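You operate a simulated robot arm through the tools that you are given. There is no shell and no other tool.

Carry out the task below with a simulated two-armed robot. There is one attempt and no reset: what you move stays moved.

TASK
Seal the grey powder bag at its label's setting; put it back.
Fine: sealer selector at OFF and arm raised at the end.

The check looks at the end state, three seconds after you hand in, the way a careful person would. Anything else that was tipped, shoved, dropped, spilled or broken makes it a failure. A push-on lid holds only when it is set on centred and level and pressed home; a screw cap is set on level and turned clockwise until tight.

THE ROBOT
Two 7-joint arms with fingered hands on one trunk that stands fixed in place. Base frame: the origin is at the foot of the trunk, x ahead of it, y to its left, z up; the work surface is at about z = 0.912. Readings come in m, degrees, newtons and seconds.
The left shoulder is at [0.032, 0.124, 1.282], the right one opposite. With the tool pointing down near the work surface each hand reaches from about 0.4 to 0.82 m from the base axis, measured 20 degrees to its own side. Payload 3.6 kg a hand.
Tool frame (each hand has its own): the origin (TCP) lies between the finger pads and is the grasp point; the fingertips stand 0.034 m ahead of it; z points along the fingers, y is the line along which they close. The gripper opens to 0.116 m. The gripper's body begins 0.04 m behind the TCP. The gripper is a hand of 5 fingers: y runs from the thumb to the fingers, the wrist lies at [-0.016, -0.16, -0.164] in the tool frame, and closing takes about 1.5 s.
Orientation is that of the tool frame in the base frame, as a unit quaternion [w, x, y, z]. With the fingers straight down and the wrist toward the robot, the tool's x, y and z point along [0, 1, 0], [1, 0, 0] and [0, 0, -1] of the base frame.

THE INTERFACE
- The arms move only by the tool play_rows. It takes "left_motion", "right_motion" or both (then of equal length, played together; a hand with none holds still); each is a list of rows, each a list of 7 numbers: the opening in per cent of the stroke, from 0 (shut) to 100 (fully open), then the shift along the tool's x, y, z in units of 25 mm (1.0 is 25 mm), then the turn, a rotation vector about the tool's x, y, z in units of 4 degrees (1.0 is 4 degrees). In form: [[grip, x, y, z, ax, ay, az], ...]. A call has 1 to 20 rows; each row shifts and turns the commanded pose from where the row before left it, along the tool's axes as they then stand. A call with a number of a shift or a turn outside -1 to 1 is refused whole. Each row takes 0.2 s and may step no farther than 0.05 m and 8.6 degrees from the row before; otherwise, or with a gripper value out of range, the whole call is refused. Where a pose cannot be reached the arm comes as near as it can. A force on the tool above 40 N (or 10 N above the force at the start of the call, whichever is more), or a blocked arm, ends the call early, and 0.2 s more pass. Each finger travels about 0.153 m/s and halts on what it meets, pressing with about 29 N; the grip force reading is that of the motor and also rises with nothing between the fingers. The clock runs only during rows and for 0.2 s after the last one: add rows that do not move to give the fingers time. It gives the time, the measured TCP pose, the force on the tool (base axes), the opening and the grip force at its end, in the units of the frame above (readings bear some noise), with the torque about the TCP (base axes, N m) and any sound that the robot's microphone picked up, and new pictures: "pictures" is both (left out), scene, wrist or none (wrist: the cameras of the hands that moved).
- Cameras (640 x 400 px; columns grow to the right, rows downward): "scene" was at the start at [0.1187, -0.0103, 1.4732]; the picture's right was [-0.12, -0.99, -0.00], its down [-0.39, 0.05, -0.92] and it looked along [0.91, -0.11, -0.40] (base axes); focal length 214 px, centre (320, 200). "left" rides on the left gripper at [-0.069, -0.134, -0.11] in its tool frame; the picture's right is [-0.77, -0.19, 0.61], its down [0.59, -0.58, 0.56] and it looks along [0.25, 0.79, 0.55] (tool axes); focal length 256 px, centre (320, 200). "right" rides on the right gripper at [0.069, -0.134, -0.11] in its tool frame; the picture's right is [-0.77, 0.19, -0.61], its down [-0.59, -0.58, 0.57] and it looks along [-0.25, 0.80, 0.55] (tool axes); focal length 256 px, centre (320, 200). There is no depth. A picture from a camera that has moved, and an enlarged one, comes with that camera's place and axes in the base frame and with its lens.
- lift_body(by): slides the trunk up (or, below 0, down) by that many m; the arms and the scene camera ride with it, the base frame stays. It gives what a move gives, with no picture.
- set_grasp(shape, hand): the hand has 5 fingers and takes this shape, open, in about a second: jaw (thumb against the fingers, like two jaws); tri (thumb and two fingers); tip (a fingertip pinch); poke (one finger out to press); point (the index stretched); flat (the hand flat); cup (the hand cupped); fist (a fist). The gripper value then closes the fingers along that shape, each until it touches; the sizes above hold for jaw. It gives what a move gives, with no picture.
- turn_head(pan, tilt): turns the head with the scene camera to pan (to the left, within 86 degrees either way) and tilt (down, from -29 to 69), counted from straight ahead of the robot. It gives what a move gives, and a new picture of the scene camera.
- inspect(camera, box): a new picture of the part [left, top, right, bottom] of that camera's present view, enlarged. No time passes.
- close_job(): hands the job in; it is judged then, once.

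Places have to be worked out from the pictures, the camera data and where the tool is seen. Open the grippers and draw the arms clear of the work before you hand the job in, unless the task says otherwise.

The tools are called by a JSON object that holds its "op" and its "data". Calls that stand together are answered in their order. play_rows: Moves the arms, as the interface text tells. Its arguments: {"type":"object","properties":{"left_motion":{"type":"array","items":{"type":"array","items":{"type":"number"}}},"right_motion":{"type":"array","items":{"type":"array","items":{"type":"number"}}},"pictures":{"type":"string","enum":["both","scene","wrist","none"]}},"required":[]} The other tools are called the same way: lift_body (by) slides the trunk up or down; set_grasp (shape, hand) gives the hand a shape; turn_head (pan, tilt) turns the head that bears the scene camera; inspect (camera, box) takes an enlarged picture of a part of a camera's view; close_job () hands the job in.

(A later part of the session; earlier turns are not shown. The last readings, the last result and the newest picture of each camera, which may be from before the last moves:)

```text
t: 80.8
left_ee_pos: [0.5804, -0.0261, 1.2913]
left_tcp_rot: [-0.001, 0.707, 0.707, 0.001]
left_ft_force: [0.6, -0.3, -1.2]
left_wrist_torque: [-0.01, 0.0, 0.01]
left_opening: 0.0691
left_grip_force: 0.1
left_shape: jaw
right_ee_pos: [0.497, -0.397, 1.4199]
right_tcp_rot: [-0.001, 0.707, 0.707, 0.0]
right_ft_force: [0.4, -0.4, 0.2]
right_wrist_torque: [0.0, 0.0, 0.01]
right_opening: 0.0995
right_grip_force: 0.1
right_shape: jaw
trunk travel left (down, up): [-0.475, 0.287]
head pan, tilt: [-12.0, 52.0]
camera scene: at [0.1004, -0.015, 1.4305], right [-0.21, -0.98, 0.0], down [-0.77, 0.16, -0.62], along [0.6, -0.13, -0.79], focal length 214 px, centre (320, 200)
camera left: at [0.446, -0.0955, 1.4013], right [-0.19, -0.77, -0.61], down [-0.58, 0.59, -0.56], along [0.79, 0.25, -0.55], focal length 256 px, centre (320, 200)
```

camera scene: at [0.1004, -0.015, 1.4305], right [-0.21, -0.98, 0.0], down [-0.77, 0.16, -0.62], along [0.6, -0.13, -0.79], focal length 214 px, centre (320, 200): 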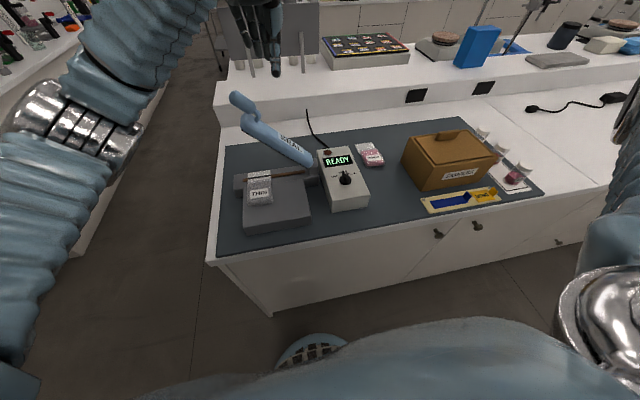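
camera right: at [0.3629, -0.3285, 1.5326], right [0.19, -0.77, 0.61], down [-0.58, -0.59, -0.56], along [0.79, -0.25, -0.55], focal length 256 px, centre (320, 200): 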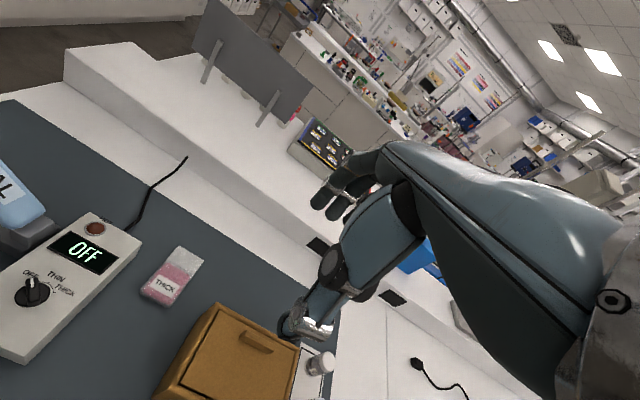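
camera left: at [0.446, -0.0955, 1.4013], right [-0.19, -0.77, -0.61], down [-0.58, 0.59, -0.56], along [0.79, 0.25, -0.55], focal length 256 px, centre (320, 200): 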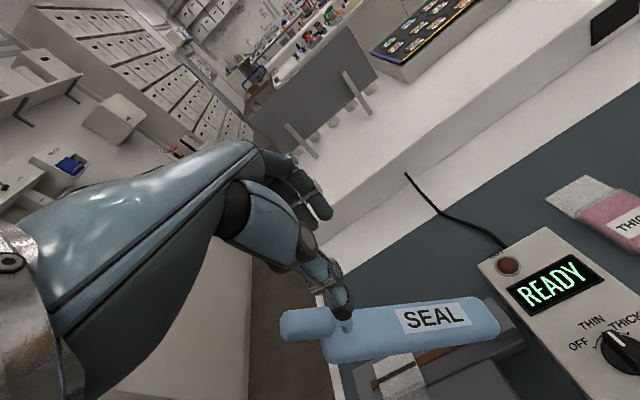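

Arm raised and level hand. I move back over the selector and begin turning the hand clockwise.

{"op": "play_rows", "data": {"left_motion": [[60, -0.857, -0.454, 0, 0, 0, 0], [60, -0.857, -0.454, 0, 0, 0, 0], [60, -0.857, -0.454, 0, 0, 0, 0], [60, -0.857, -0.454, 0, 0, 0, 0], [60, -0.857, -0.454, 0, 0, 0, 0], [60, -0.857, -0.454, 0, 0, 0, 0], [60, -0.857, -0.454, 0, 0, 0, 0], [60, 0, 0, 0, 0, 0, 1], [60, 0, 0, 0, 0, 0, 1], [60, 0, 0, 0, 0, 0, 1], [60, 0, 0, 0, 0, 0, 1], [60, 0, 0, 0, 0, 0, 1], [60, 0, 0, 0, 0, 0, 1], [60, 0, 0, 0, 0, 0, 1], [60, 0, 0, 0, 0, 0, 1], [60, 0, 0, 0, 0, 0, 1], [60, 0, 0, 0, 0, 0, 1], [60, 0, 0, 0, 0, 0, 1], [60, 0, 0, 0, 0, 0, 0]], "pictures": "none"}}

{"op": "play_rows", "data": {"left_motion": [[60, 0, 0, 0, 0, 0, 1], [60, 0, 0, 0, 0, 0, 1], [60, 0, 0, 0, 0, 0, 1], [60, 0, 0, 0, 0, 0, 1], [60, 0, 0, 0, 0, 0, 1], [60, 0, 0, 0, 0, 0, 1], [60, 0, 0, 0, 0, 0, 1], [60, 0, 0, 0, 0, 0, 1], [60, 0, 0, 0, 0, 0, 1], [60, 0, 0, 0, 0, 0, 1], [60, 0, 0, 0, 0, 0, 1], [60, 0, 0, 1, 0, 0, 0], [60, 0, 0, 1, 0, 0, 0], [60, 0, 0, 1, 0, 0, 0], [60, 0, 0, 1, 0, 0, 0], [60, 0, 0, 1, 0, 0, 0], [60, 0, 0, 1, 0, 0, 0], [60, 0, 0, 1, 0, 0, 0], [60, 0, 0, 0, 0, 0, 0]]}}

{"op": "inspect", "data": {"camera": "left", "box": [200, 200, 440, 400]}}

{"op": "inspect", "data": {"camera": "right", "box": [0, 180, 160, 360]}}

```text
t: 84.8
left_ee_pos: [0.5028, -0.177, 1.29]
left_tcp_rot: [-0.002, 0.92, 0.391, 0.0]
left_ft_force: [0.4, -0.5, -0.6]
left_wrist_torque: [0.0, 0.03, 0.0]
left_opening: 0.0691
left_grip_force: 0.0
left_shape: jaw
right_ee_pos: [0.4954, -0.3994, 1.42]
right_tcp_rot: [0.0, 0.707, 0.708, 0.0]
right_ft_force: [-1.2, -0.1, 0.2]
right_wrist_torque: [-0.02, -0.02, 0.0]
right_opening: 0.0997
right_grip_force: 0.0
right_shape: jaw
trunk travel left (down, up): [-0.475, 0.287]
head pan, tilt: [-12.0, 52.0]
```

```text
t: 88.8
left_ee_pos: [0.5003, -0.1762, 1.1143]
left_tcp_rot: [-0.002, 1.0, 0.018, 0.0]
left_ft_force: [-0.7, -0.5, -0.1]
left_wrist_torque: [-0.02, -0.01, -0.05]
left_opening: 0.0694
left_grip_force: 0.0
left_shape: jaw
right_ee_pos: [0.497, -0.3987, 1.4209]
right_tcp_rot: [-0.001, 0.707, 0.708, -0.001]
right_ft_force: [0.0, -0.4, -0.6]
right_wrist_torque: [-0.01, -0.01, 0.0]
right_opening: 0.0996
right_grip_force: 0.1
right_shape: jaw
trunk travel left (down, up): [-0.475, 0.287]
head pan, tilt: [-12.0, 52.0]
camera scene: at [0.1003, -0.0152, 1.4305], right [-0.21, -0.98, 0.0], down [-0.77, 0.16, -0.62], along [0.6, -0.13, -0.79], focal length 214 px, centre (320, 200)
camera left: at [0.4269, -0.0448, 1.2257], right [-0.78, 0.16, -0.61], down [0.57, 0.6, -0.56], along [0.27, -0.78, -0.56], focal length 256 px, centre (320, 200)
```

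scene: 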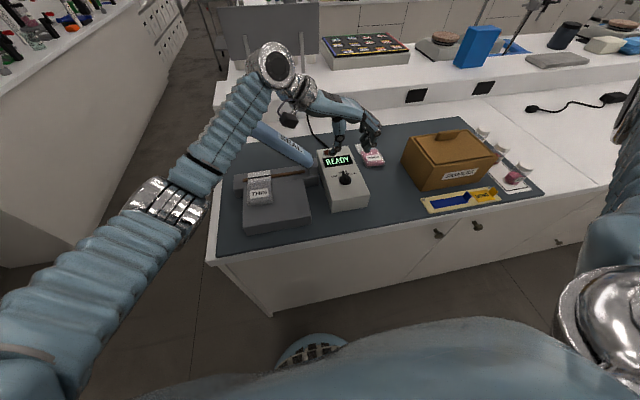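
left: 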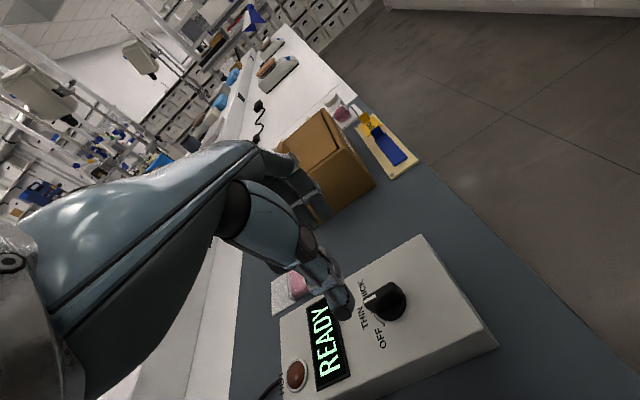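

```text
2.00 times, centred on (320, 300) of left
camera zoom: at [0.4269, -0.0448, 1.2257], right [-0.78, 0.16, -0.61], down [0.57, 0.6, -0.56], along [0.27, -0.78, -0.56], focal length 512 px, centre (320, 0)
```

zoom: 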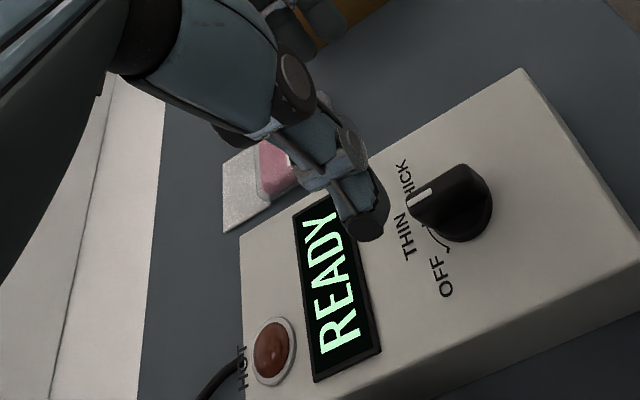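

```text
2.22 times, centred on (80, 270) of right
camera zoom: at [0.3628, -0.3284, 1.5323], right [0.19, -0.77, 0.61], down [-0.58, -0.59, -0.56], along [0.79, -0.25, -0.56], focal length 569 px, centre (853, 44)
```

zoom: 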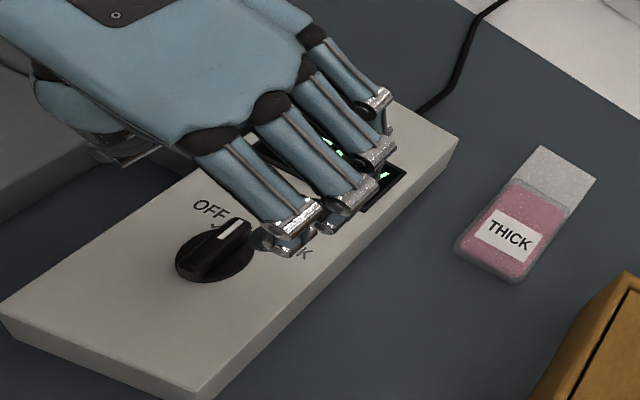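

The hand is aligned over the bar at THIN. I lower and close on it.

{"op": "play_rows", "data": {"left_motion": [[60, 0.04, 0, 1, 0, 0, 0], [60, 0, 0, 1, 0, 0, 0], [60, 0, 0, 0.9, 0, 0, 0], [60, 0, 0, 0.85, 0, 0, 0], [60, 0, 0, 0, 0, 0, 0], [40, 0, 0, 0, 0, 0, 0], [25, 0, 0, 0, 0, 0, 0], [15, 0, 0, 0, 0, 0, 0], [5, 0, 0, 0, 0, 0, 0], [5, 0, 0, 0, 0, 0, 0], [5, 0, 0, 0, 0, 0, 0]], "pictures": "wrist"}}

{"op": "inspect", "data": {"camera": "left", "box": [200, 180, 400, 360]}}

```text
t: 91.2
left_ee_pos: [0.5016, -0.1764, 1.0217]
left_tcp_rot: [-0.002, 1.0, 0.018, -0.001]
left_ft_force: [0.7, -6.0, 1.2]
left_wrist_torque: [-0.15, -0.02, -0.04]
left_opening: 0.0074
left_grip_force: 0.1
left_shape: jaw
right_ee_pos: [0.4959, -0.4006, 1.4217]
right_tcp_rot: [-0.001, 0.708, 0.707, -0.001]
right_ft_force: [0.1, 0.6, -0.5]
right_wrist_torque: [-0.02, 0.01, -0.02]
right_opening: 0.0997
right_grip_force: 0.0
right_shape: jaw
trunk travel left (down, up): [-0.475, 0.287]
head pan, tilt: [-12.0, 52.0]
camera left: at [0.4278, -0.0453, 1.1327], right [-0.78, 0.16, -0.61], down [0.57, 0.6, -0.56], along [0.27, -0.78, -0.56], focal length 256 px, centre (320, 200)
```

left: 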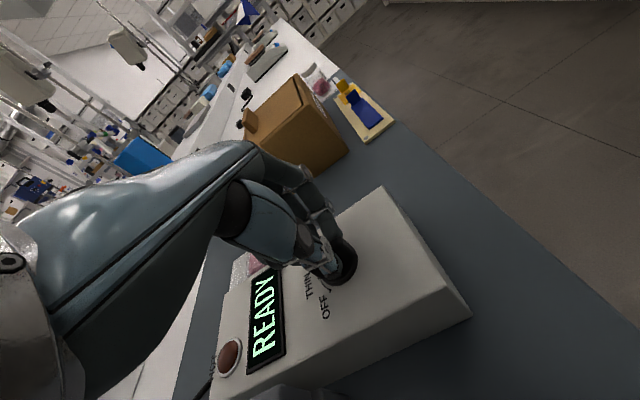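

```text
2.22 times, centred on (300, 270) of left
camera zoom: at [0.4278, -0.0453, 1.1327], right [-0.78, 0.16, -0.61], down [0.57, 0.6, -0.56], along [0.27, -0.78, -0.56], focal length 569 px, centre (364, 44)
```

zoom: 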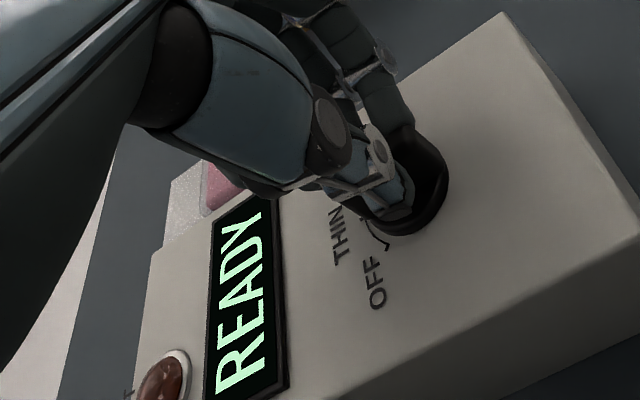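

Closed onto the bar; I command full closure for grip and turn 24° counter-clockwise.

{"op": "play_rows", "data": {"left_motion": [[0, 0, 0, 0, 0, 0, 0], [0, 0, 0, 0, 0, 0, -1], [0, 0, 0, 0, 0, 0, -1], [0, 0, 0, 0, 0, 0, -1], [0, 0, 0, 0, 0, 0, -1], [0, 0, 0, 0, 0, 0, -1], [0, 0, 0, 0, 0, 0, -1], [0, 0, 0, 0, 0, 0, 0]], "pictures": "wrist"}}

{"op": "inspect", "data": {"camera": "left", "box": [200, 180, 400, 360]}}

```text
t: 93.0
left_ee_pos: [0.5022, -0.1765, 1.021]
left_tcp_rot: [-0.003, 0.974, 0.225, -0.001]
left_ft_force: [-3.1, -4.8, -8.0]
left_wrist_torque: [-0.18, 0.05, -0.03]
left_opening: 0.0097
left_grip_force: 28.7
left_shape: jaw
right_ee_pos: [0.498, -0.3997, 1.4202]
right_tcp_rot: [-0.001, 0.708, 0.706, 0.0]
right_ft_force: [-0.4, -0.3, 0.7]
right_wrist_torque: [-0.01, -0.04, -0.02]
right_opening: 0.0997
right_grip_force: 0.0
right_shape: jaw
trunk travel left (down, up): [-0.475, 0.287]
head pan, tilt: [-12.0, 52.0]
camera left: at [0.3806, -0.0867, 1.1326], right [-0.77, -0.17, -0.61], down [0.28, 0.78, -0.56], along [0.57, -0.6, -0.56], focal length 256 px, centre (320, 200)
```

left: 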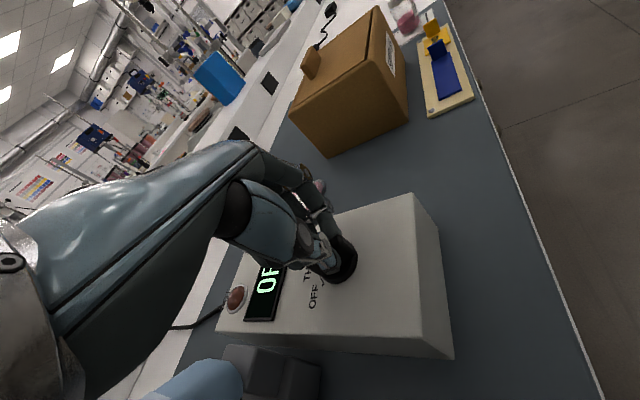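

```text
2.22 times, centred on (300, 270) of left
camera zoom: at [0.3806, -0.0867, 1.1326], right [-0.77, -0.17, -0.61], down [0.28, 0.78, -0.56], along [0.57, -0.6, -0.56], focal length 569 px, centre (364, 44)
```

zoom: 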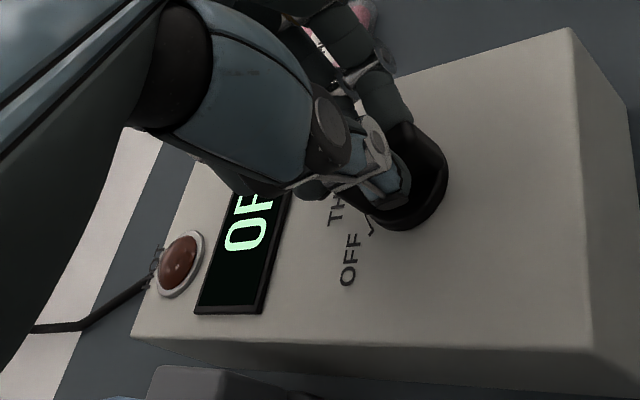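

Display shows OFF. I finish turning the pointer fully to the OFF mark.

{"op": "play_rows", "data": {"left_motion": [[0, 0, 0, 0, 0, 0, -1], [0, 0, 0, 0, 0, 0, -1], [0, 0, 0, 0, 0, 0, -1], [0, 0, 0, 0, 0, 0, -1], [0, 0, 0, 0, 0, 0, -0.9], [0, 0, 0, 0, 0, 0, 0]], "pictures": "none"}}

{"op": "play_rows", "data": {"left_motion": [[25, 0, 0, 0, 0, 0, 0], [50, 0, 0, 0, 0, 0, 0], [60, 0, 0, 0, 0, 0, 0], [60, 0, 0, -0.4, 0, 0, 0], [60, 0, 0, -0.8, 0, 0, 0], [60, 0, 0, -0.9, 0, 0, 0], [60, 0, 0, -0.9, 0, 0, 0], [60, 0, 0, 0, 0, 0, 0]]}}

{"op": "inspect", "data": {"camera": "left", "box": [250, 220, 490, 400]}}

{"op": "inspect", "data": {"camera": "right", "box": [0, 180, 160, 360]}}

```text
t: 94.3
left_ee_pos: [0.5023, -0.176, 1.0224]
left_tcp_rot: [-0.003, 0.922, 0.388, -0.001]
left_ft_force: [-6.0, -9.1, -7.6]
left_wrist_torque: [-0.27, 0.16, -0.03]
left_opening: 0.0095
left_grip_force: 29.6
left_shape: jaw
right_ee_pos: [0.4964, -0.4006, 1.4197]
right_tcp_rot: [-0.002, 0.708, 0.706, 0.0]
right_ft_force: [0.0, -0.7, -1.0]
right_wrist_torque: [0.0, 0.02, 0.0]
right_opening: 0.0997
right_grip_force: 0.0
right_shape: jaw
trunk travel left (down, up): [-0.475, 0.287]
head pan, tilt: [-12.0, 52.0]
```

```text
t: 96.2
left_ee_pos: [0.5026, -0.1749, 1.0972]
left_tcp_rot: [-0.003, 0.922, 0.387, 0.0]
left_ft_force: [-0.3, 0.0, -1.4]
left_wrist_torque: [0.02, -0.02, 0.02]
left_opening: 0.0693
left_grip_force: 0.0
left_shape: jaw
right_ee_pos: [0.4963, -0.398, 1.4197]
right_tcp_rot: [0.0, 0.707, 0.708, 0.0]
right_ft_force: [0.7, 0.4, 0.0]
right_wrist_torque: [-0.02, 0.01, 0.02]
right_opening: 0.0998
right_grip_force: 0.0
right_shape: jaw
trunk travel left (down, up): [-0.475, 0.287]
head pan, tilt: [-12.0, 52.0]
camera scene: at [0.1004, -0.0152, 1.4304], right [-0.21, -0.98, 0.0], down [-0.77, 0.16, -0.62], along [0.6, -0.13, -0.79], focal length 214 px, centre (320, 200)
camera left: at [0.3581, -0.1316, 1.2083], right [-0.67, -0.42, -0.61], down [0.0, 0.83, -0.56], along [0.74, -0.38, -0.56], focal length 256 px, centre (320, 200)
```

scene: 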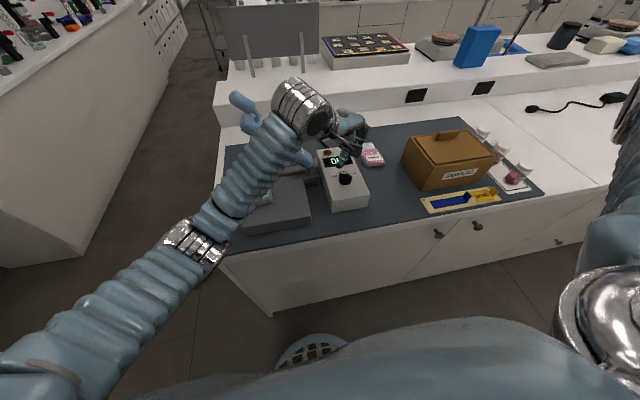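
left: 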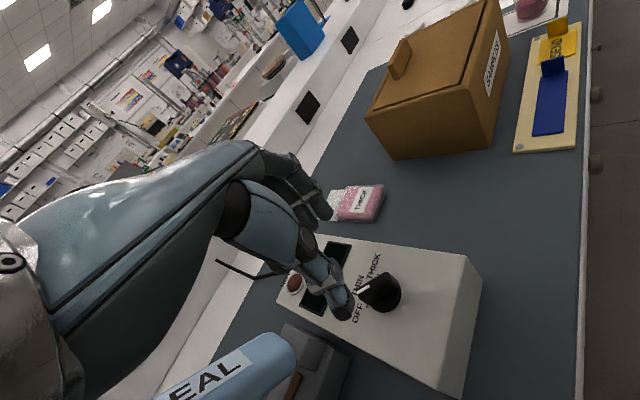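

```text
2.22 times, centred on (370, 310) of left
camera zoom: at [0.3581, -0.1316, 1.2083], right [-0.67, -0.42, -0.61], down [0.0, 0.83, -0.56], along [0.74, -0.38, -0.56], focal length 569 px, centre (209, -44)
```

zoom: 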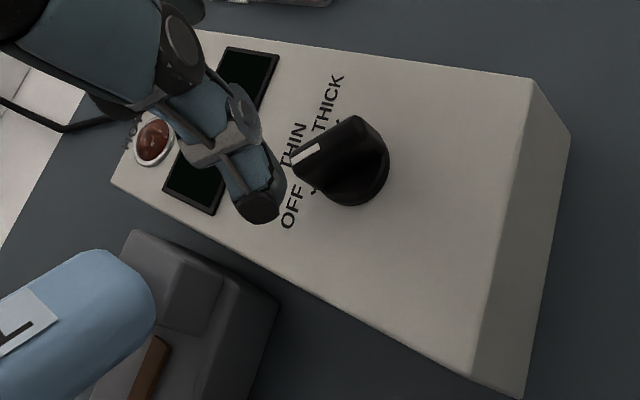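

```text
2.22 times, centred on (80, 270) of right
camera zoom: at [0.3629, -0.3285, 1.5323], right [0.19, -0.77, 0.61], down [-0.58, -0.59, -0.56], along [0.79, -0.25, -0.56], focal length 569 px, centre (853, 44)
```

zoom: 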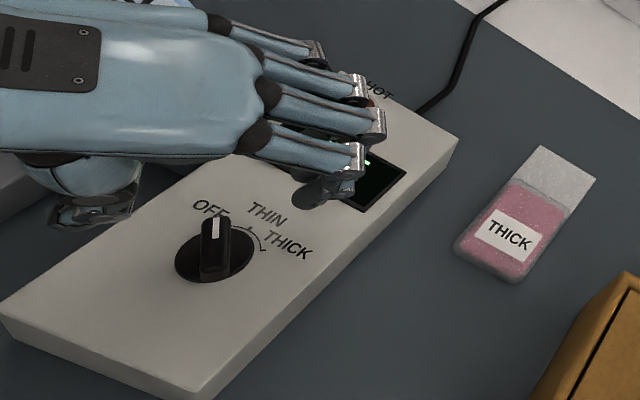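

The selector is at OFF, as at the start. I raise the left hand and return it to its parked pose.

{"op": "play_rows", "data": {"left_motion": [[60, 0, 0, -0.92, 0, 0, 0], [60, 0, 0, -0.92, 0, 0, 0], [60, 0, 0, -0.92, 0, 0, -1], [60, 0, 0, -0.92, 0, 0, -1], [60, 0, 0, -0.92, 0, 0, -1], [60, 0, 0, -0.92, 0, 0, -1], [60, 0, 0, -0.92, 0, 0, -1], [60, 0, 0, -0.92, 0, 0, -1], [60, 0, 0, -0.92, 0, 0, -1], [60, 0, 0, -0.92, 0, 0, -1], [60, 0, 0, -0.92, 0, 0, -1], [60, 0, 0, -0.92, 0, 0, -1], [60, 0, 0, -0.92, 0, 0, -1], [60, 0, 0, -0.92, 0, 0, -0.3], [60, 0, 0, 0, 0, 0, 0]], "pictures": "none"}}

{"op": "play_rows", "data": {"left_motion": [[60, 0.97, 0.06, 0, 0, 0, 0], [60, 0.97, 0.06, 0, 0, 0, 0], [60, 0.97, 0.06, 0, 0, 0, 0], [60, 0.97, 0.06, 0, 0, 0, 0], [60, 0.97, 0.06, 0, 0, 0, 0], [60, 0.97, 0.06, 0, 0, 0, 0], [60, 0.97, 0.06, 0, 0, 0, 0], [60, 0.97, 0.06, 0, 0, 0, 0], [60, 0.97, 0.06, 0, 0, 0, 0], [60, 0.97, 0.06, 0, 0, 0, 0], [60, 0.97, 0.06, 0, 0, 0, 0], [60, 0.97, 0.06, 0, 0, 0, 0], [60, 0, 0, 0, 0, 0, 0]]}}

{"op": "inspect", "data": {"camera": "scene", "box": [210, 80, 390, 250]}}

{"op": "inspect", "data": {"camera": "left", "box": [380, 180, 640, 400]}}

```text
t: 99.3
left_ee_pos: [0.5021, -0.1758, 1.419]
left_tcp_rot: [-0.001, 0.701, 0.713, 0.001]
left_ft_force: [0.2, -0.5, 0.7]
left_wrist_torque: [0.0, -0.03, -0.02]
left_opening: 0.0692
left_grip_force: 0.1
left_shape: jaw
right_ee_pos: [0.4968, -0.3986, 1.4209]
right_tcp_rot: [-0.001, 0.706, 0.708, -0.001]
right_ft_force: [-0.4, 0.3, 0.1]
right_wrist_torque: [0.0, 0.02, 0.03]
right_opening: 0.0997
right_grip_force: 0.1
right_shape: jaw
trunk travel left (down, up): [-0.475, 0.287]
head pan, tilt: [-12.0, 52.0]
```

```text
t: 102.2
left_ee_pos: [0.5162, 0.115, 1.4204]
left_tcp_rot: [-0.001, 0.702, 0.712, 0.003]
left_ft_force: [0.7, 0.6, 0.1]
left_wrist_torque: [-0.01, -0.04, -0.01]
left_opening: 0.069
left_grip_force: 0.1
left_shape: jaw
right_ee_pos: [0.4964, -0.3987, 1.4209]
right_tcp_rot: [0.0, 0.707, 0.707, 0.0]
right_ft_force: [-0.3, 0.3, -0.3]
right_wrist_torque: [0.01, -0.02, 0.01]
right_opening: 0.0998
right_grip_force: 0.1
right_shape: jaw
trunk travel left (down, up): [-0.475, 0.287]
head pan, tilt: [-12.0, 52.0]
camera scene: at [0.1002, -0.0156, 1.4305], right [-0.21, -0.98, 0.0], down [-0.77, 0.16, -0.62], along [0.6, -0.13, -0.79], focal length 214 px, centre (320, 200)
camera left: at [0.3826, 0.0428, 1.5309], right [-0.18, -0.77, -0.61], down [-0.59, 0.58, -0.56], along [0.79, 0.26, -0.55], focal length 256 px, centre (320, 200)
```

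scene: 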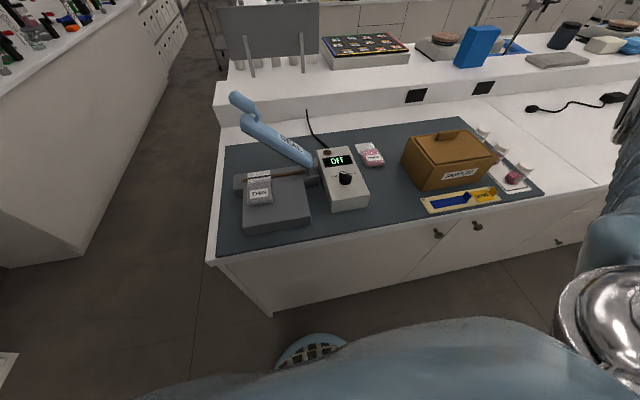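
left: 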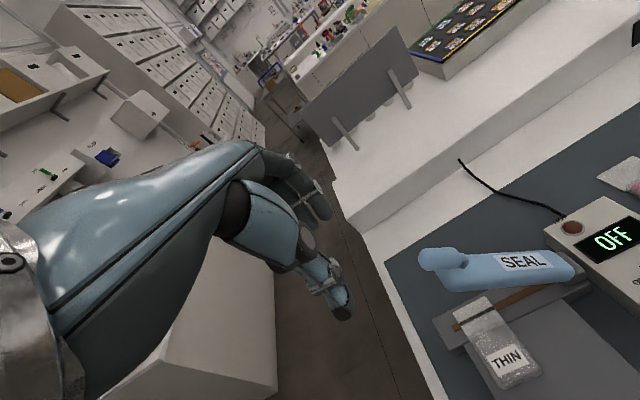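

```text
2.35 times, centred on (300, 165) of scene
camera zoom: at [0.1002, -0.0156, 1.4305], right [-0.21, -0.98, 0.0], down [-0.77, 0.16, -0.62], along [0.6, -0.13, -0.79], focal length 505 px, centre (367, 282)
```

zoom: 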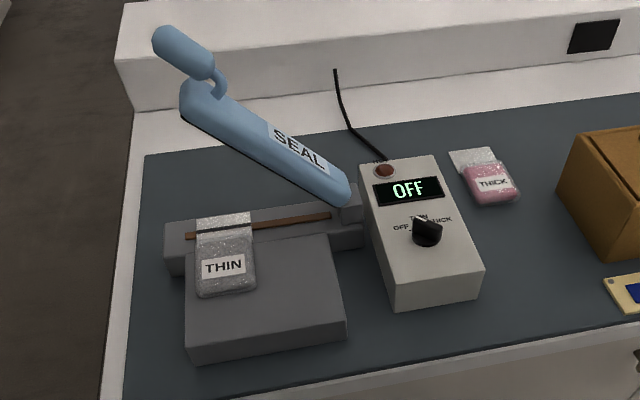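

```text
1.82 times, centred on (510, 290) of left
camera zoom: at [0.3826, 0.0428, 1.5309], right [-0.18, -0.77, -0.61], down [-0.59, 0.58, -0.56], along [0.79, 0.26, -0.55], focal length 465 px, centre (-26, 36)
```

zoom: 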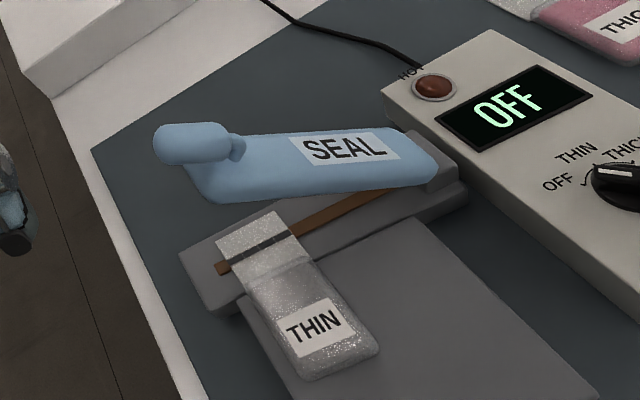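

The seal line is clear, selector OFF, arm up. Now the right hand fetches the bag along the same route as before: first down at the bag's old spot.

{"op": "play_rows", "data": {"right_motion": [[86, 0.219, -0.125, 0.946, 0, 0, 0], [86, 0.219, -0.125, 0.946, 0, 0, 0], [86, 0.219, -0.125, 0.946, 0, 0, 0], [86, 0.219, -0.125, 0.946, 0, 0, 0], [86, 0.219, -0.125, 0.946, 0, 0, 0], [86, 0.219, -0.125, 0.946, 0, 0, 0], [86, 0.219, -0.125, 0.946, 0, 0, 0], [86, 0.219, -0.125, 0.946, 0, 0, 0], [86, 0.219, -0.125, 0.946, 0, 0, 0], [86, 0.219, -0.125, 0.946, 0, 0, 0], [86, 0.219, -0.125, 0.946, 0, 0, 0], [86, 0.219, -0.125, 0.946, 0, 0, 0], [86, 0.219, -0.125, 0.946, 0, 0, 0], [86, 0.219, -0.125, 0.946, 0, 0, 0], [86, 0, 0, 0, 0, 0, 0]]}}

```text
t: 105.3
left_ee_pos: [0.5166, 0.1144, 1.4208]
left_tcp_rot: [-0.001, 0.702, 0.712, 0.001]
left_ft_force: [-0.1, 0.3, 0.1]
left_wrist_torque: [0.0, 0.02, -0.01]
left_opening: 0.069
left_grip_force: 0.1
left_shape: jaw
right_ee_pos: [0.4526, -0.3203, 1.09]
right_tcp_rot: [0.0, 0.707, 0.707, 0.0]
right_ft_force: [-0.2, -0.3, -0.3]
right_wrist_torque: [0.03, 0.01, 0.01]
right_opening: 0.0996
right_grip_force: 0.1
right_shape: jaw
trunk travel left (down, up): [-0.475, 0.287]
head pan, tilt: [-12.0, 52.0]
camera scene: at [0.1002, -0.0147, 1.4305], right [-0.21, -0.98, 0.0], down [-0.77, 0.16, -0.62], along [0.6, -0.13, -0.79], focal length 214 px, centre (320, 200)
camera right: at [0.3185, -0.2504, 1.2024], right [0.19, -0.77, 0.61], down [-0.58, -0.59, -0.56], along [0.79, -0.25, -0.55], focal length 256 px, centre (320, 200)
```

scene: 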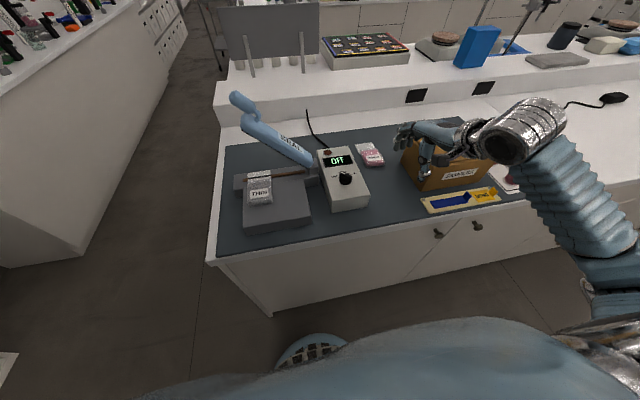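
right: 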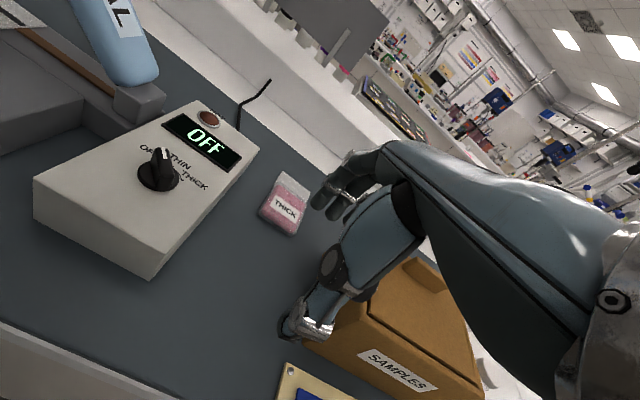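

Elbow is outward. I slide left over the control box to y≈0.07.

{"op": "play_rows", "data": {"right_motion": [[86, 0.95, -0.02, 0, 0, 0, 0], [86, 0.97, -0.02, 0, 0, 0, 0], [86, 0.98, -0.02, 0, 0, 0, 0], [86, 0.98, -0.02, 0, 0, 0, 0], [86, 0.98, -0.02, 0, 0, 0, 0], [86, 0.98, -0.02, 0, 0, 0, 0], [86, 0.98, -0.02, 0, 0, 0, 0], [86, 0.98, -0.02, 0, 0, 0, 0], [86, 0.98, -0.02, 0, 0, 0, 0], [86, 0.98, -0.02, 0, 0, 0, 0], [86, 0.98, -0.02, 0, 0, 0, 0], [86, 0.98, -0.02, 0, 0, 0, 0], [86, 0.98, -0.02, 0, 0, 0, 0], [86, 0.98, -0.02, 0, 0, 0, 0], [86, 0.98, 0, 0, 0, 0, 0], [86, 0.95, 0, 0, 0, 0, 0], [86, 0, 0, 0, 0, 0, 0]]}}

{"op": "inspect", "data": {"camera": "right", "box": [160, 120, 400, 350]}}

```text
t: 109.0
left_ee_pos: [0.5158, 0.1139, 1.4208]
left_tcp_rot: [-0.002, 0.702, 0.712, 0.001]
left_ft_force: [0.0, -0.7, 1.1]
left_wrist_torque: [-0.01, -0.01, -0.01]
left_opening: 0.0693
left_grip_force: 0.2
left_shape: jaw
right_ee_pos: [0.4455, 0.0698, 1.0901]
right_tcp_rot: [0.0, 0.708, 0.706, 0.0]
right_ft_force: [-1.1, 0.5, 0.0]
right_wrist_torque: [0.01, -0.02, -0.01]
right_opening: 0.0997
right_grip_force: 0.1
right_shape: jaw
trunk travel left (down, up): [-0.475, 0.287]
head pan, tilt: [-12.0, 52.0]
camera scene: at [0.1002, -0.0149, 1.4305], right [-0.21, -0.98, 0.0], down [-0.77, 0.16, -0.62], along [0.6, -0.13, -0.79], focal length 214 px, centre (320, 200)
camera right: at [0.3115, 0.1403, 1.2015], right [0.19, -0.77, 0.61], down [-0.58, -0.59, -0.56], along [0.79, -0.25, -0.55], focal length 256 px, centre (320, 200)
```

scene: 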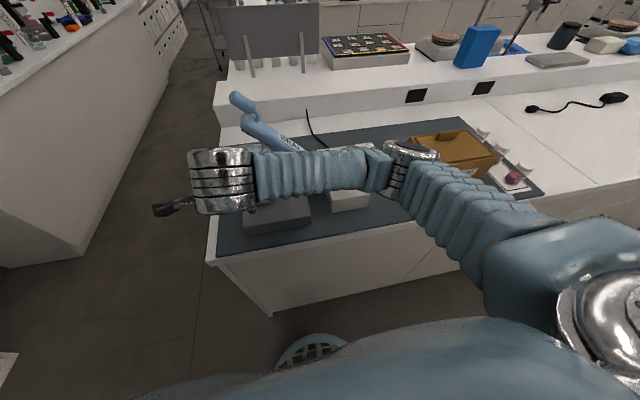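
right: 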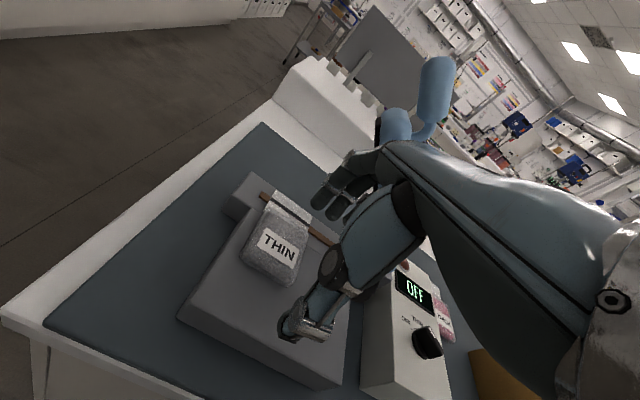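

```text
1.74 times, centred on (280, 235) of right
camera zoom: at [0.3115, 0.1403, 1.2015], right [0.19, -0.77, 0.61], down [-0.58, -0.59, -0.56], along [0.79, -0.25, -0.55], focal length 445 px, centre (390, 139)
```

zoom: 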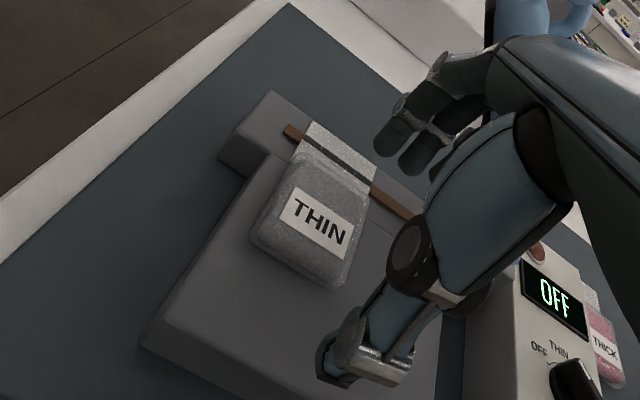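

The bag lies squarely at y≈0.070 with its body about x 0.473–0.556. I re-enter under the arm by reversing my exit path.

{"op": "play_rows", "data": {"right_motion": [[86, 0, 0.16, 0.52, 0, 0, 0], [86, 0, 0.7, 1, 0, 0, 0], [86, 0, 0.7, 0.72, 0, 0, 0], [86, 0, 0.6, 0.28, 0, 0, 0], [86, 0, 0.3, 0.2, 0, 0, 0], [86, 0, 0.15, 0.2, 0, 0, 0], [86, 0, 0, 0, 0, 0, 0]], "pictures": "wrist"}}

{"op": "inspect", "data": {"camera": "right", "box": [180, 120, 420, 350]}}

{"op": "inspect", "data": {"camera": "left", "box": [380, 180, 640, 400]}}

```text
t: 110.5
left_ee_pos: [0.5157, 0.1152, 1.4212]
left_tcp_rot: [-0.002, 0.702, 0.712, 0.001]
left_ft_force: [-0.6, -0.1, -0.3]
left_wrist_torque: [-0.01, -0.01, -0.01]
left_opening: 0.0692
left_grip_force: 0.0
left_shape: jaw
right_ee_pos: [0.5122, 0.0707, 1.0156]
right_tcp_rot: [0.0, 0.707, 0.707, -0.001]
right_ft_force: [-0.1, -1.4, 0.4]
right_wrist_torque: [-0.02, -0.01, -0.02]
right_opening: 0.0997
right_grip_force: 0.1
right_shape: jaw
trunk travel left (down, up): [-0.475, 0.287]
head pan, tilt: [-12.0, 52.0]
camera right: at [0.3782, 0.1411, 1.1281], right [0.19, -0.77, 0.61], down [-0.58, -0.59, -0.56], along [0.79, -0.25, -0.55], focal length 256 px, centre (320, 200)
```

right: 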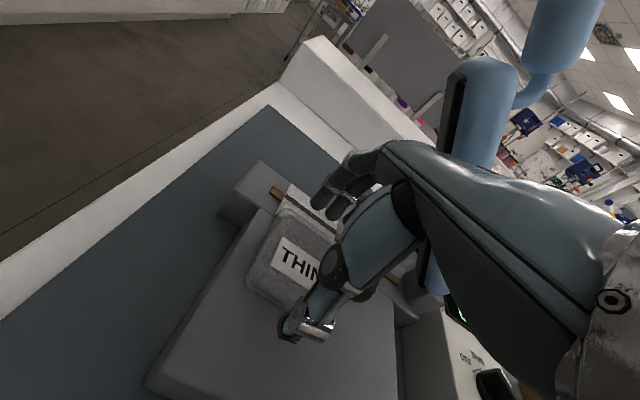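

```text
1.74 times, centred on (300, 235) of right
camera zoom: at [0.3782, 0.1411, 1.1281], right [0.19, -0.77, 0.61], down [-0.58, -0.59, -0.56], along [0.79, -0.25, -0.55], focal length 445 px, centre (355, 139)
```

zoom: 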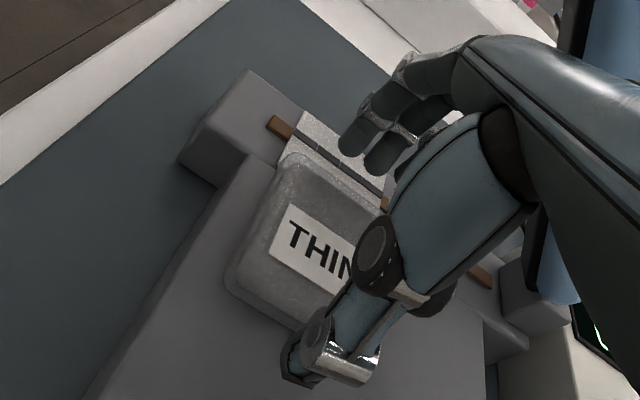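

```text
1.82 times, centred on (510, 290) of left
camera zoom: at [0.3826, 0.0438, 1.5309], right [-0.18, -0.77, -0.61], down [-0.59, 0.58, -0.56], along [0.79, 0.26, -0.55], focal length 465 px, centre (-26, 36)
```

zoom: 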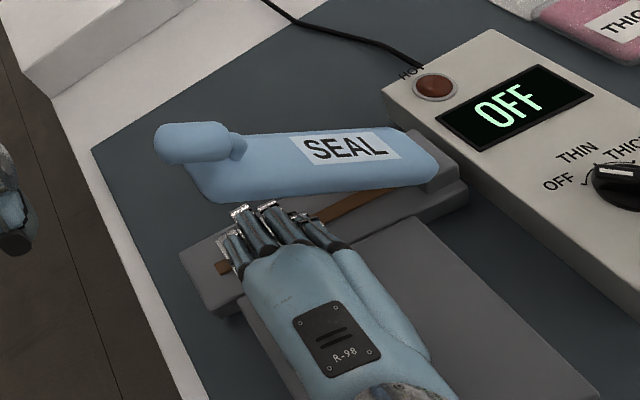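

Same geometry as when I left it. I lower the last 18 mm and close on the body.

{"op": "play_rows", "data": {"right_motion": [[86, 0, 0.05, 0.4, 0, 0, 0], [86, 0, 0.03, 0.3, 0, 0, 0], [86, 0, 0, 0, 0, 0, 0], [78, 0, 0, 0, 0, 0, 0], [70, 0, 0, 0, 0, 0, 0], [60, 0, 0, 0, 0, 0, 0], [50, 0, 0, 0, 0, 0, 0], [50, 0, 0, 0, 0, 0, 0]], "pictures": "wrist"}}

{"op": "inspect", "data": {"camera": "right", "box": [180, 120, 420, 350]}}

{"op": "inspect", "data": {"camera": "left", "box": [380, 180, 640, 400]}}

```text
t: 112.3
left_ee_pos: [0.5161, 0.1169, 1.4205]
left_tcp_rot: [-0.001, 0.702, 0.712, 0.001]
left_ft_force: [-0.1, 0.3, -1.0]
left_wrist_torque: [-0.02, -0.01, 0.0]
left_opening: 0.069
left_grip_force: 0.0
left_shape: jaw
right_ee_pos: [0.5133, 0.0711, 0.9997]
right_tcp_rot: [0.0, 0.707, 0.707, -0.001]
right_ft_force: [-1.2, -1.3, 4.4]
right_wrist_torque: [-0.02, 0.26, 0.01]
right_opening: 0.0821
right_grip_force: 29.0
right_shape: jaw
trunk travel left (down, up): [-0.475, 0.287]
head pan, tilt: [-12.0, 52.0]
camera right: at [0.3796, 0.1413, 1.1112], right [0.19, -0.77, 0.61], down [-0.58, -0.59, -0.57], along [0.79, -0.25, -0.55], focal length 256 px, centre (320, 200)
```

right: 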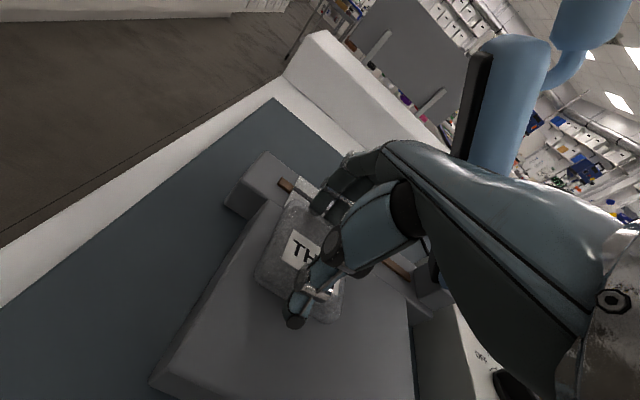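

```text
1.74 times, centred on (300, 235) of right
camera zoom: at [0.3796, 0.1413, 1.1112], right [0.19, -0.77, 0.61], down [-0.58, -0.59, -0.57], along [0.79, -0.25, -0.55], focal length 445 px, centre (355, 139)
```

zoom: 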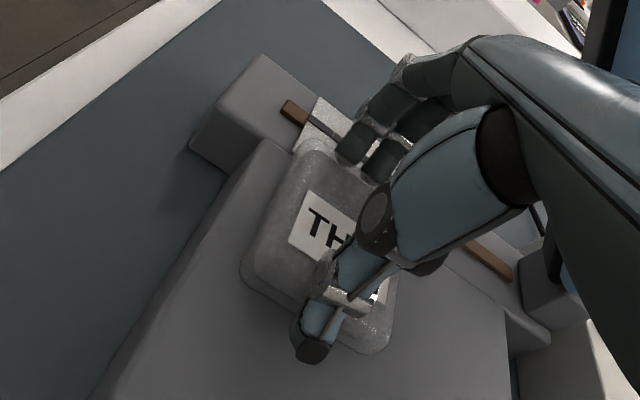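

```text
1.82 times, centred on (510, 290) of left
camera zoom: at [0.3822, 0.0437, 1.531], right [-0.18, -0.77, -0.61], down [-0.59, 0.58, -0.56], along [0.79, 0.26, -0.55], focal length 465 px, centre (-26, 36)
```

zoom: 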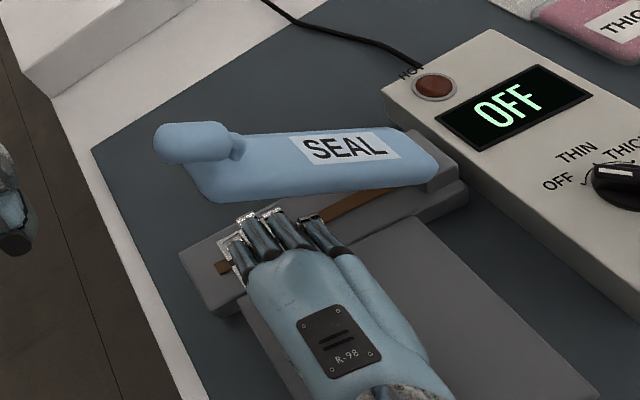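

Gripped. I lift 7 mm, back straight out from under the arm, then raise to carry height.

{"op": "play_rows", "data": {"right_motion": [[45, 0, 0, -0.3, 0, 0, 0], [45, 0, -0.46, 0, 0, 0, 0], [45, 0, -0.46, 0, 0, 0, 0], [45, 0, -0.46, 0, 0, 0, 0], [45, 0, -0.46, 0, 0, 0, 0], [45, 0, -0.46, 0, 0, 0, 0], [45, 0, -0.42, 0, 0, 0, 0], [45, 0, 0, -0.7, 0, 0, 0], [45, 0, 0, -0.9, 0, 0, 0], [45, 0, 0, -0.9, 0, 0, 0], [45, 0, 0, -0.75, 0, 0, 0], [45, 0, 0, 0, 0, 0, 0]]}}

{"op": "inspect", "data": {"camera": "right", "box": [180, 120, 420, 350]}}

```text
t: 115.0
left_ee_pos: [0.5167, 0.1154, 1.4212]
left_tcp_rot: [-0.002, 0.702, 0.713, 0.001]
left_ft_force: [-0.7, 0.2, -1.1]
left_wrist_torque: [0.02, 0.03, 0.0]
left_opening: 0.0691
left_grip_force: 0.0
left_shape: jaw
right_ee_pos: [0.4455, 0.0685, 1.0868]
right_tcp_rot: [-0.001, 0.708, 0.707, -0.001]
right_ft_force: [-0.3, 0.2, -0.9]
right_wrist_torque: [-0.01, 0.03, -0.02]
right_opening: 0.0821
right_grip_force: 29.0
right_shape: jaw
trunk travel left (down, up): [-0.475, 0.287]
head pan, tilt: [-12.0, 52.0]
camera scene: at [0.1006, -0.0146, 1.4304], right [-0.21, -0.98, 0.0], down [-0.77, 0.16, -0.62], along [0.6, -0.13, -0.79], focal length 214 px, centre (320, 200)
camera right: at [0.3116, 0.139, 1.1995], right [0.19, -0.77, 0.61], down [-0.58, -0.59, -0.56], along [0.79, -0.25, -0.56], focal length 256 px, centre (320, 200)
```

scene: 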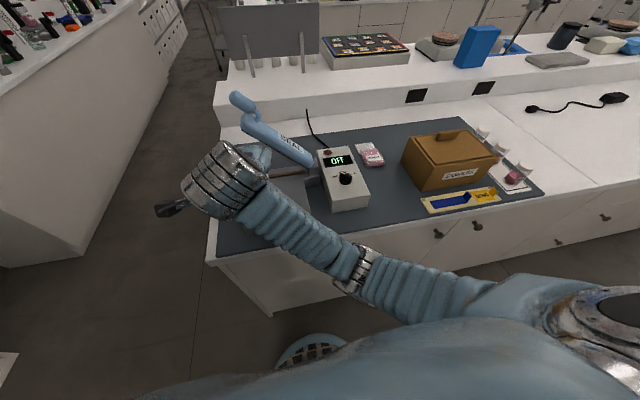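
right: 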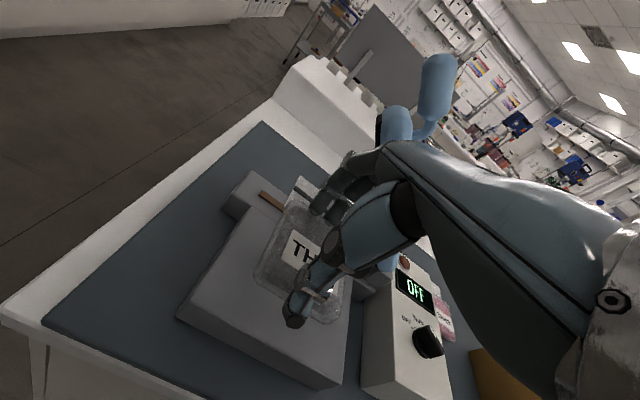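

```text
1.74 times, centred on (300, 235) of right
camera zoom: at [0.3116, 0.139, 1.1995], right [0.19, -0.77, 0.61], down [-0.58, -0.59, -0.56], along [0.79, -0.25, -0.56], focal length 445 px, centre (355, 139)
```

zoom: 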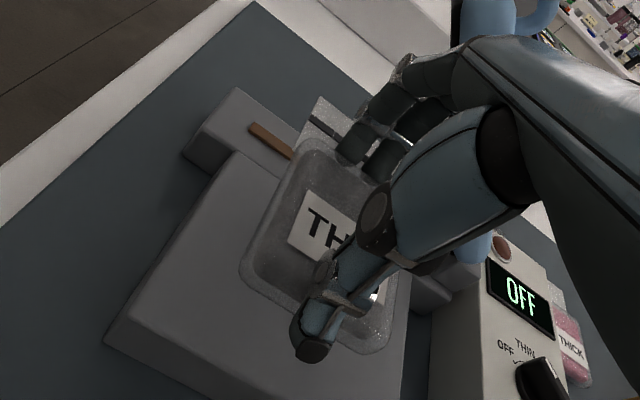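

The bag is held with the seal visible. The elbow is partly in, so I go right in small steps to make sure nothing binds.

{"op": "play_rows", "data": {"right_motion": [[45, -0.4, 0, 0.15, 0, 0, 0], [45, -0.5, 0, 0.15, 0, 0, 0], [45, -0.5, 0, 0.1, 0, 0, 0], [45, -0.5, 0, 0, 0, 0, 0], [45, 0, 0, 0, 0, 0, 0]], "pictures": "scene"}}

```text
t: 116.2
left_ee_pos: [0.5169, 0.116, 1.4201]
left_tcp_rot: [-0.001, 0.702, 0.712, 0.002]
left_ft_force: [-0.1, -1.3, 1.0]
left_wrist_torque: [-0.02, -0.01, 0.0]
left_opening: 0.0691
left_grip_force: 0.0
left_shape: jaw
right_ee_pos: [0.4444, 0.0219, 1.0772]
right_tcp_rot: [-0.001, 0.708, 0.707, 0.0]
right_ft_force: [0.2, 0.4, -0.5]
right_wrist_torque: [0.0, 0.0, 0.0]
right_opening: 0.0817
right_grip_force: 28.7
right_shape: jaw
trunk travel left (down, up): [-0.475, 0.287]
head pan, tilt: [-12.0, 52.0]
camera scene: at [0.1003, -0.0141, 1.4305], right [-0.21, -0.98, 0.0], down [-0.77, 0.16, -0.62], along [0.6, -0.13, -0.79], focal length 214 px, centre (320, 200)
```

scene: 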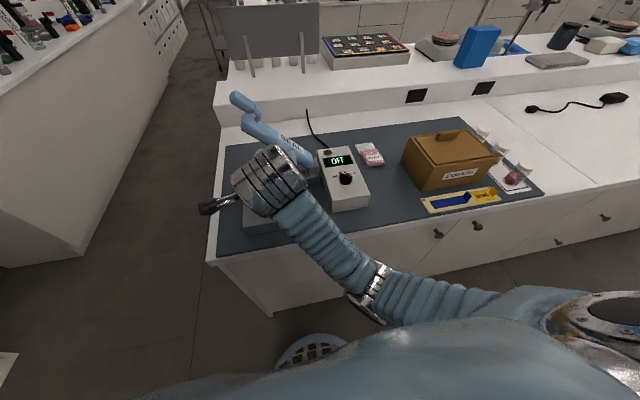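

Works fine. I give the arm a bit more room (forward 10 mm, lower 8 mm; still clear of knob and arm) and continue right.

{"op": "play_rows", "data": {"right_motion": [[45, -0.5, 0.2, 0.15, 0, 0, 0], [45, -0.5, 0.2, 0.15, 0, 0, 0], [45, -0.5, 0, 0, 0, 0, 0], [45, -0.5, 0, 0, 0, 0, 0], [45, 0, 0, 0, 0, 0, 0]]}}

```text
t: 117.3
left_ee_pos: [0.5172, 0.1151, 1.4209]
left_tcp_rot: [-0.002, 0.702, 0.712, 0.002]
left_ft_force: [0.5, 0.5, 0.0]
left_wrist_torque: [0.02, 0.0, -0.01]
left_opening: 0.0692
left_grip_force: 0.2
left_shape: jaw
right_ee_pos: [0.4553, -0.026, 1.0717]
right_tcp_rot: [-0.001, 0.707, 0.707, 0.0]
right_ft_force: [0.8, 0.4, -0.3]
right_wrist_torque: [0.02, -0.01, 0.0]
right_opening: 0.0821
right_grip_force: 28.5
right_shape: jaw
trunk travel left (down, up): [-0.475, 0.287]
head pan, tilt: [-12.0, 52.0]
camera scene: at [0.1003, -0.0141, 1.4305], right [-0.21, -0.98, 0.0], down [-0.77, 0.16, -0.62], along [0.6, -0.13, -0.79], focal length 214 px, centre (320, 200)
camera right: at [0.3215, 0.0438, 1.1819], right [0.19, -0.77, 0.61], down [-0.58, -0.59, -0.56], along [0.79, -0.25, -0.55], focal length 256 px, centre (320, 200)
```

scene: 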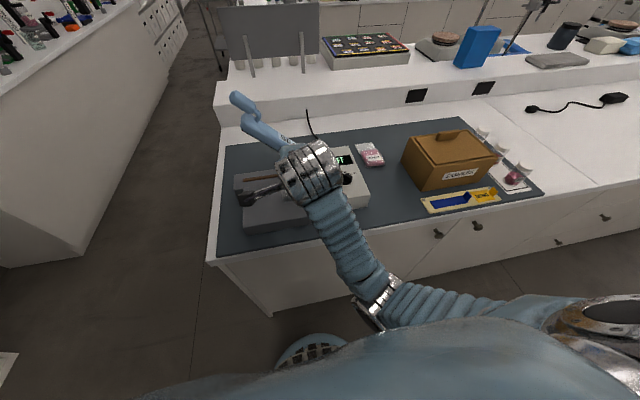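
right: 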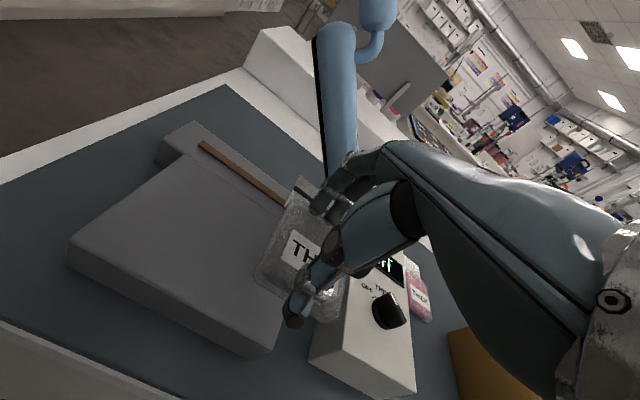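

Orientation is steady. I continue right past the sealer pivot and over the control box.

{"op": "play_rows", "data": {"right_motion": [[45, -0.6, 0, 0, 0, 0, 0], [45, -0.6, 0, 0, 0, 0, 0], [45, -0.7, 0, 0, 0, 0, 0], [45, -0.7, 0, 0, 0, 0, 0], [45, -0.8, 0, 0, 0, 0, 0], [45, -0.8, 0, 0, 0, 0, 0], [45, -0.8, 0, 0, 0, 0, 0], [45, 0, 0, 0, 0, 0, 0]]}}

```text
t: 119.2
left_ee_pos: [0.5166, 0.1158, 1.4209]
left_tcp_rot: [-0.001, 0.702, 0.712, 0.002]
left_ft_force: [-0.4, 0.1, -0.3]
left_wrist_torque: [0.0, -0.02, -0.03]
left_opening: 0.0693
left_grip_force: 0.1
left_shape: jaw
right_ee_pos: [0.4533, -0.1512, 1.0696]
right_tcp_rot: [0.0, 0.707, 0.708, -0.001]
right_ft_force: [-0.3, 1.4, -1.0]
right_wrist_torque: [0.04, 0.03, -0.05]
right_opening: 0.082
right_grip_force: 29.4
right_shape: jaw
trunk travel left (down, up): [-0.475, 0.287]
head pan, tilt: [-12.0, 52.0]
camera scene: at [0.1003, -0.014, 1.4305], right [-0.21, -0.98, 0.0], down [-0.77, 0.16, -0.62], along [0.6, -0.13, -0.79], focal length 214 px, centre (320, 200)
camera right: at [0.3202, -0.0814, 1.1819], right [0.19, -0.77, 0.61], down [-0.58, -0.59, -0.56], along [0.79, -0.25, -0.55], focal length 256 px, centre (320, 200)
```

scene: 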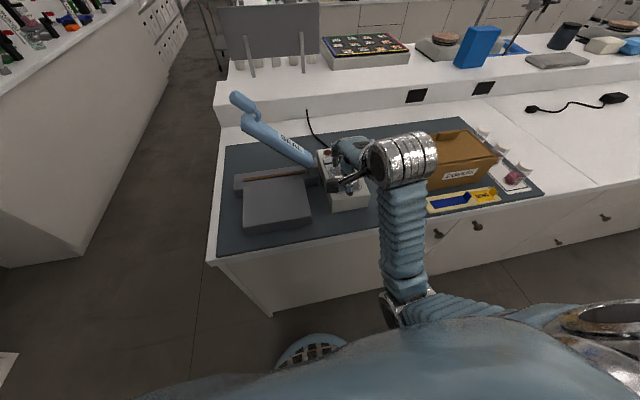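
right: 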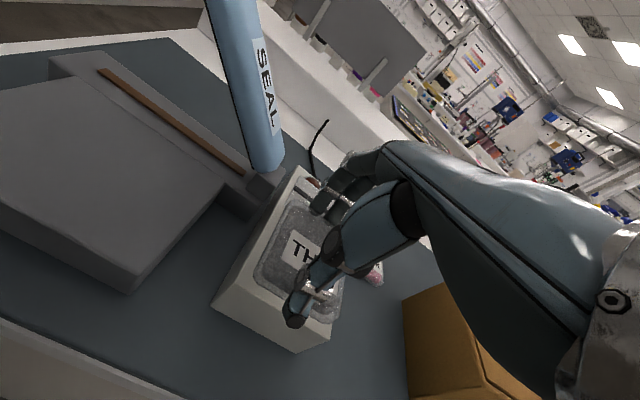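

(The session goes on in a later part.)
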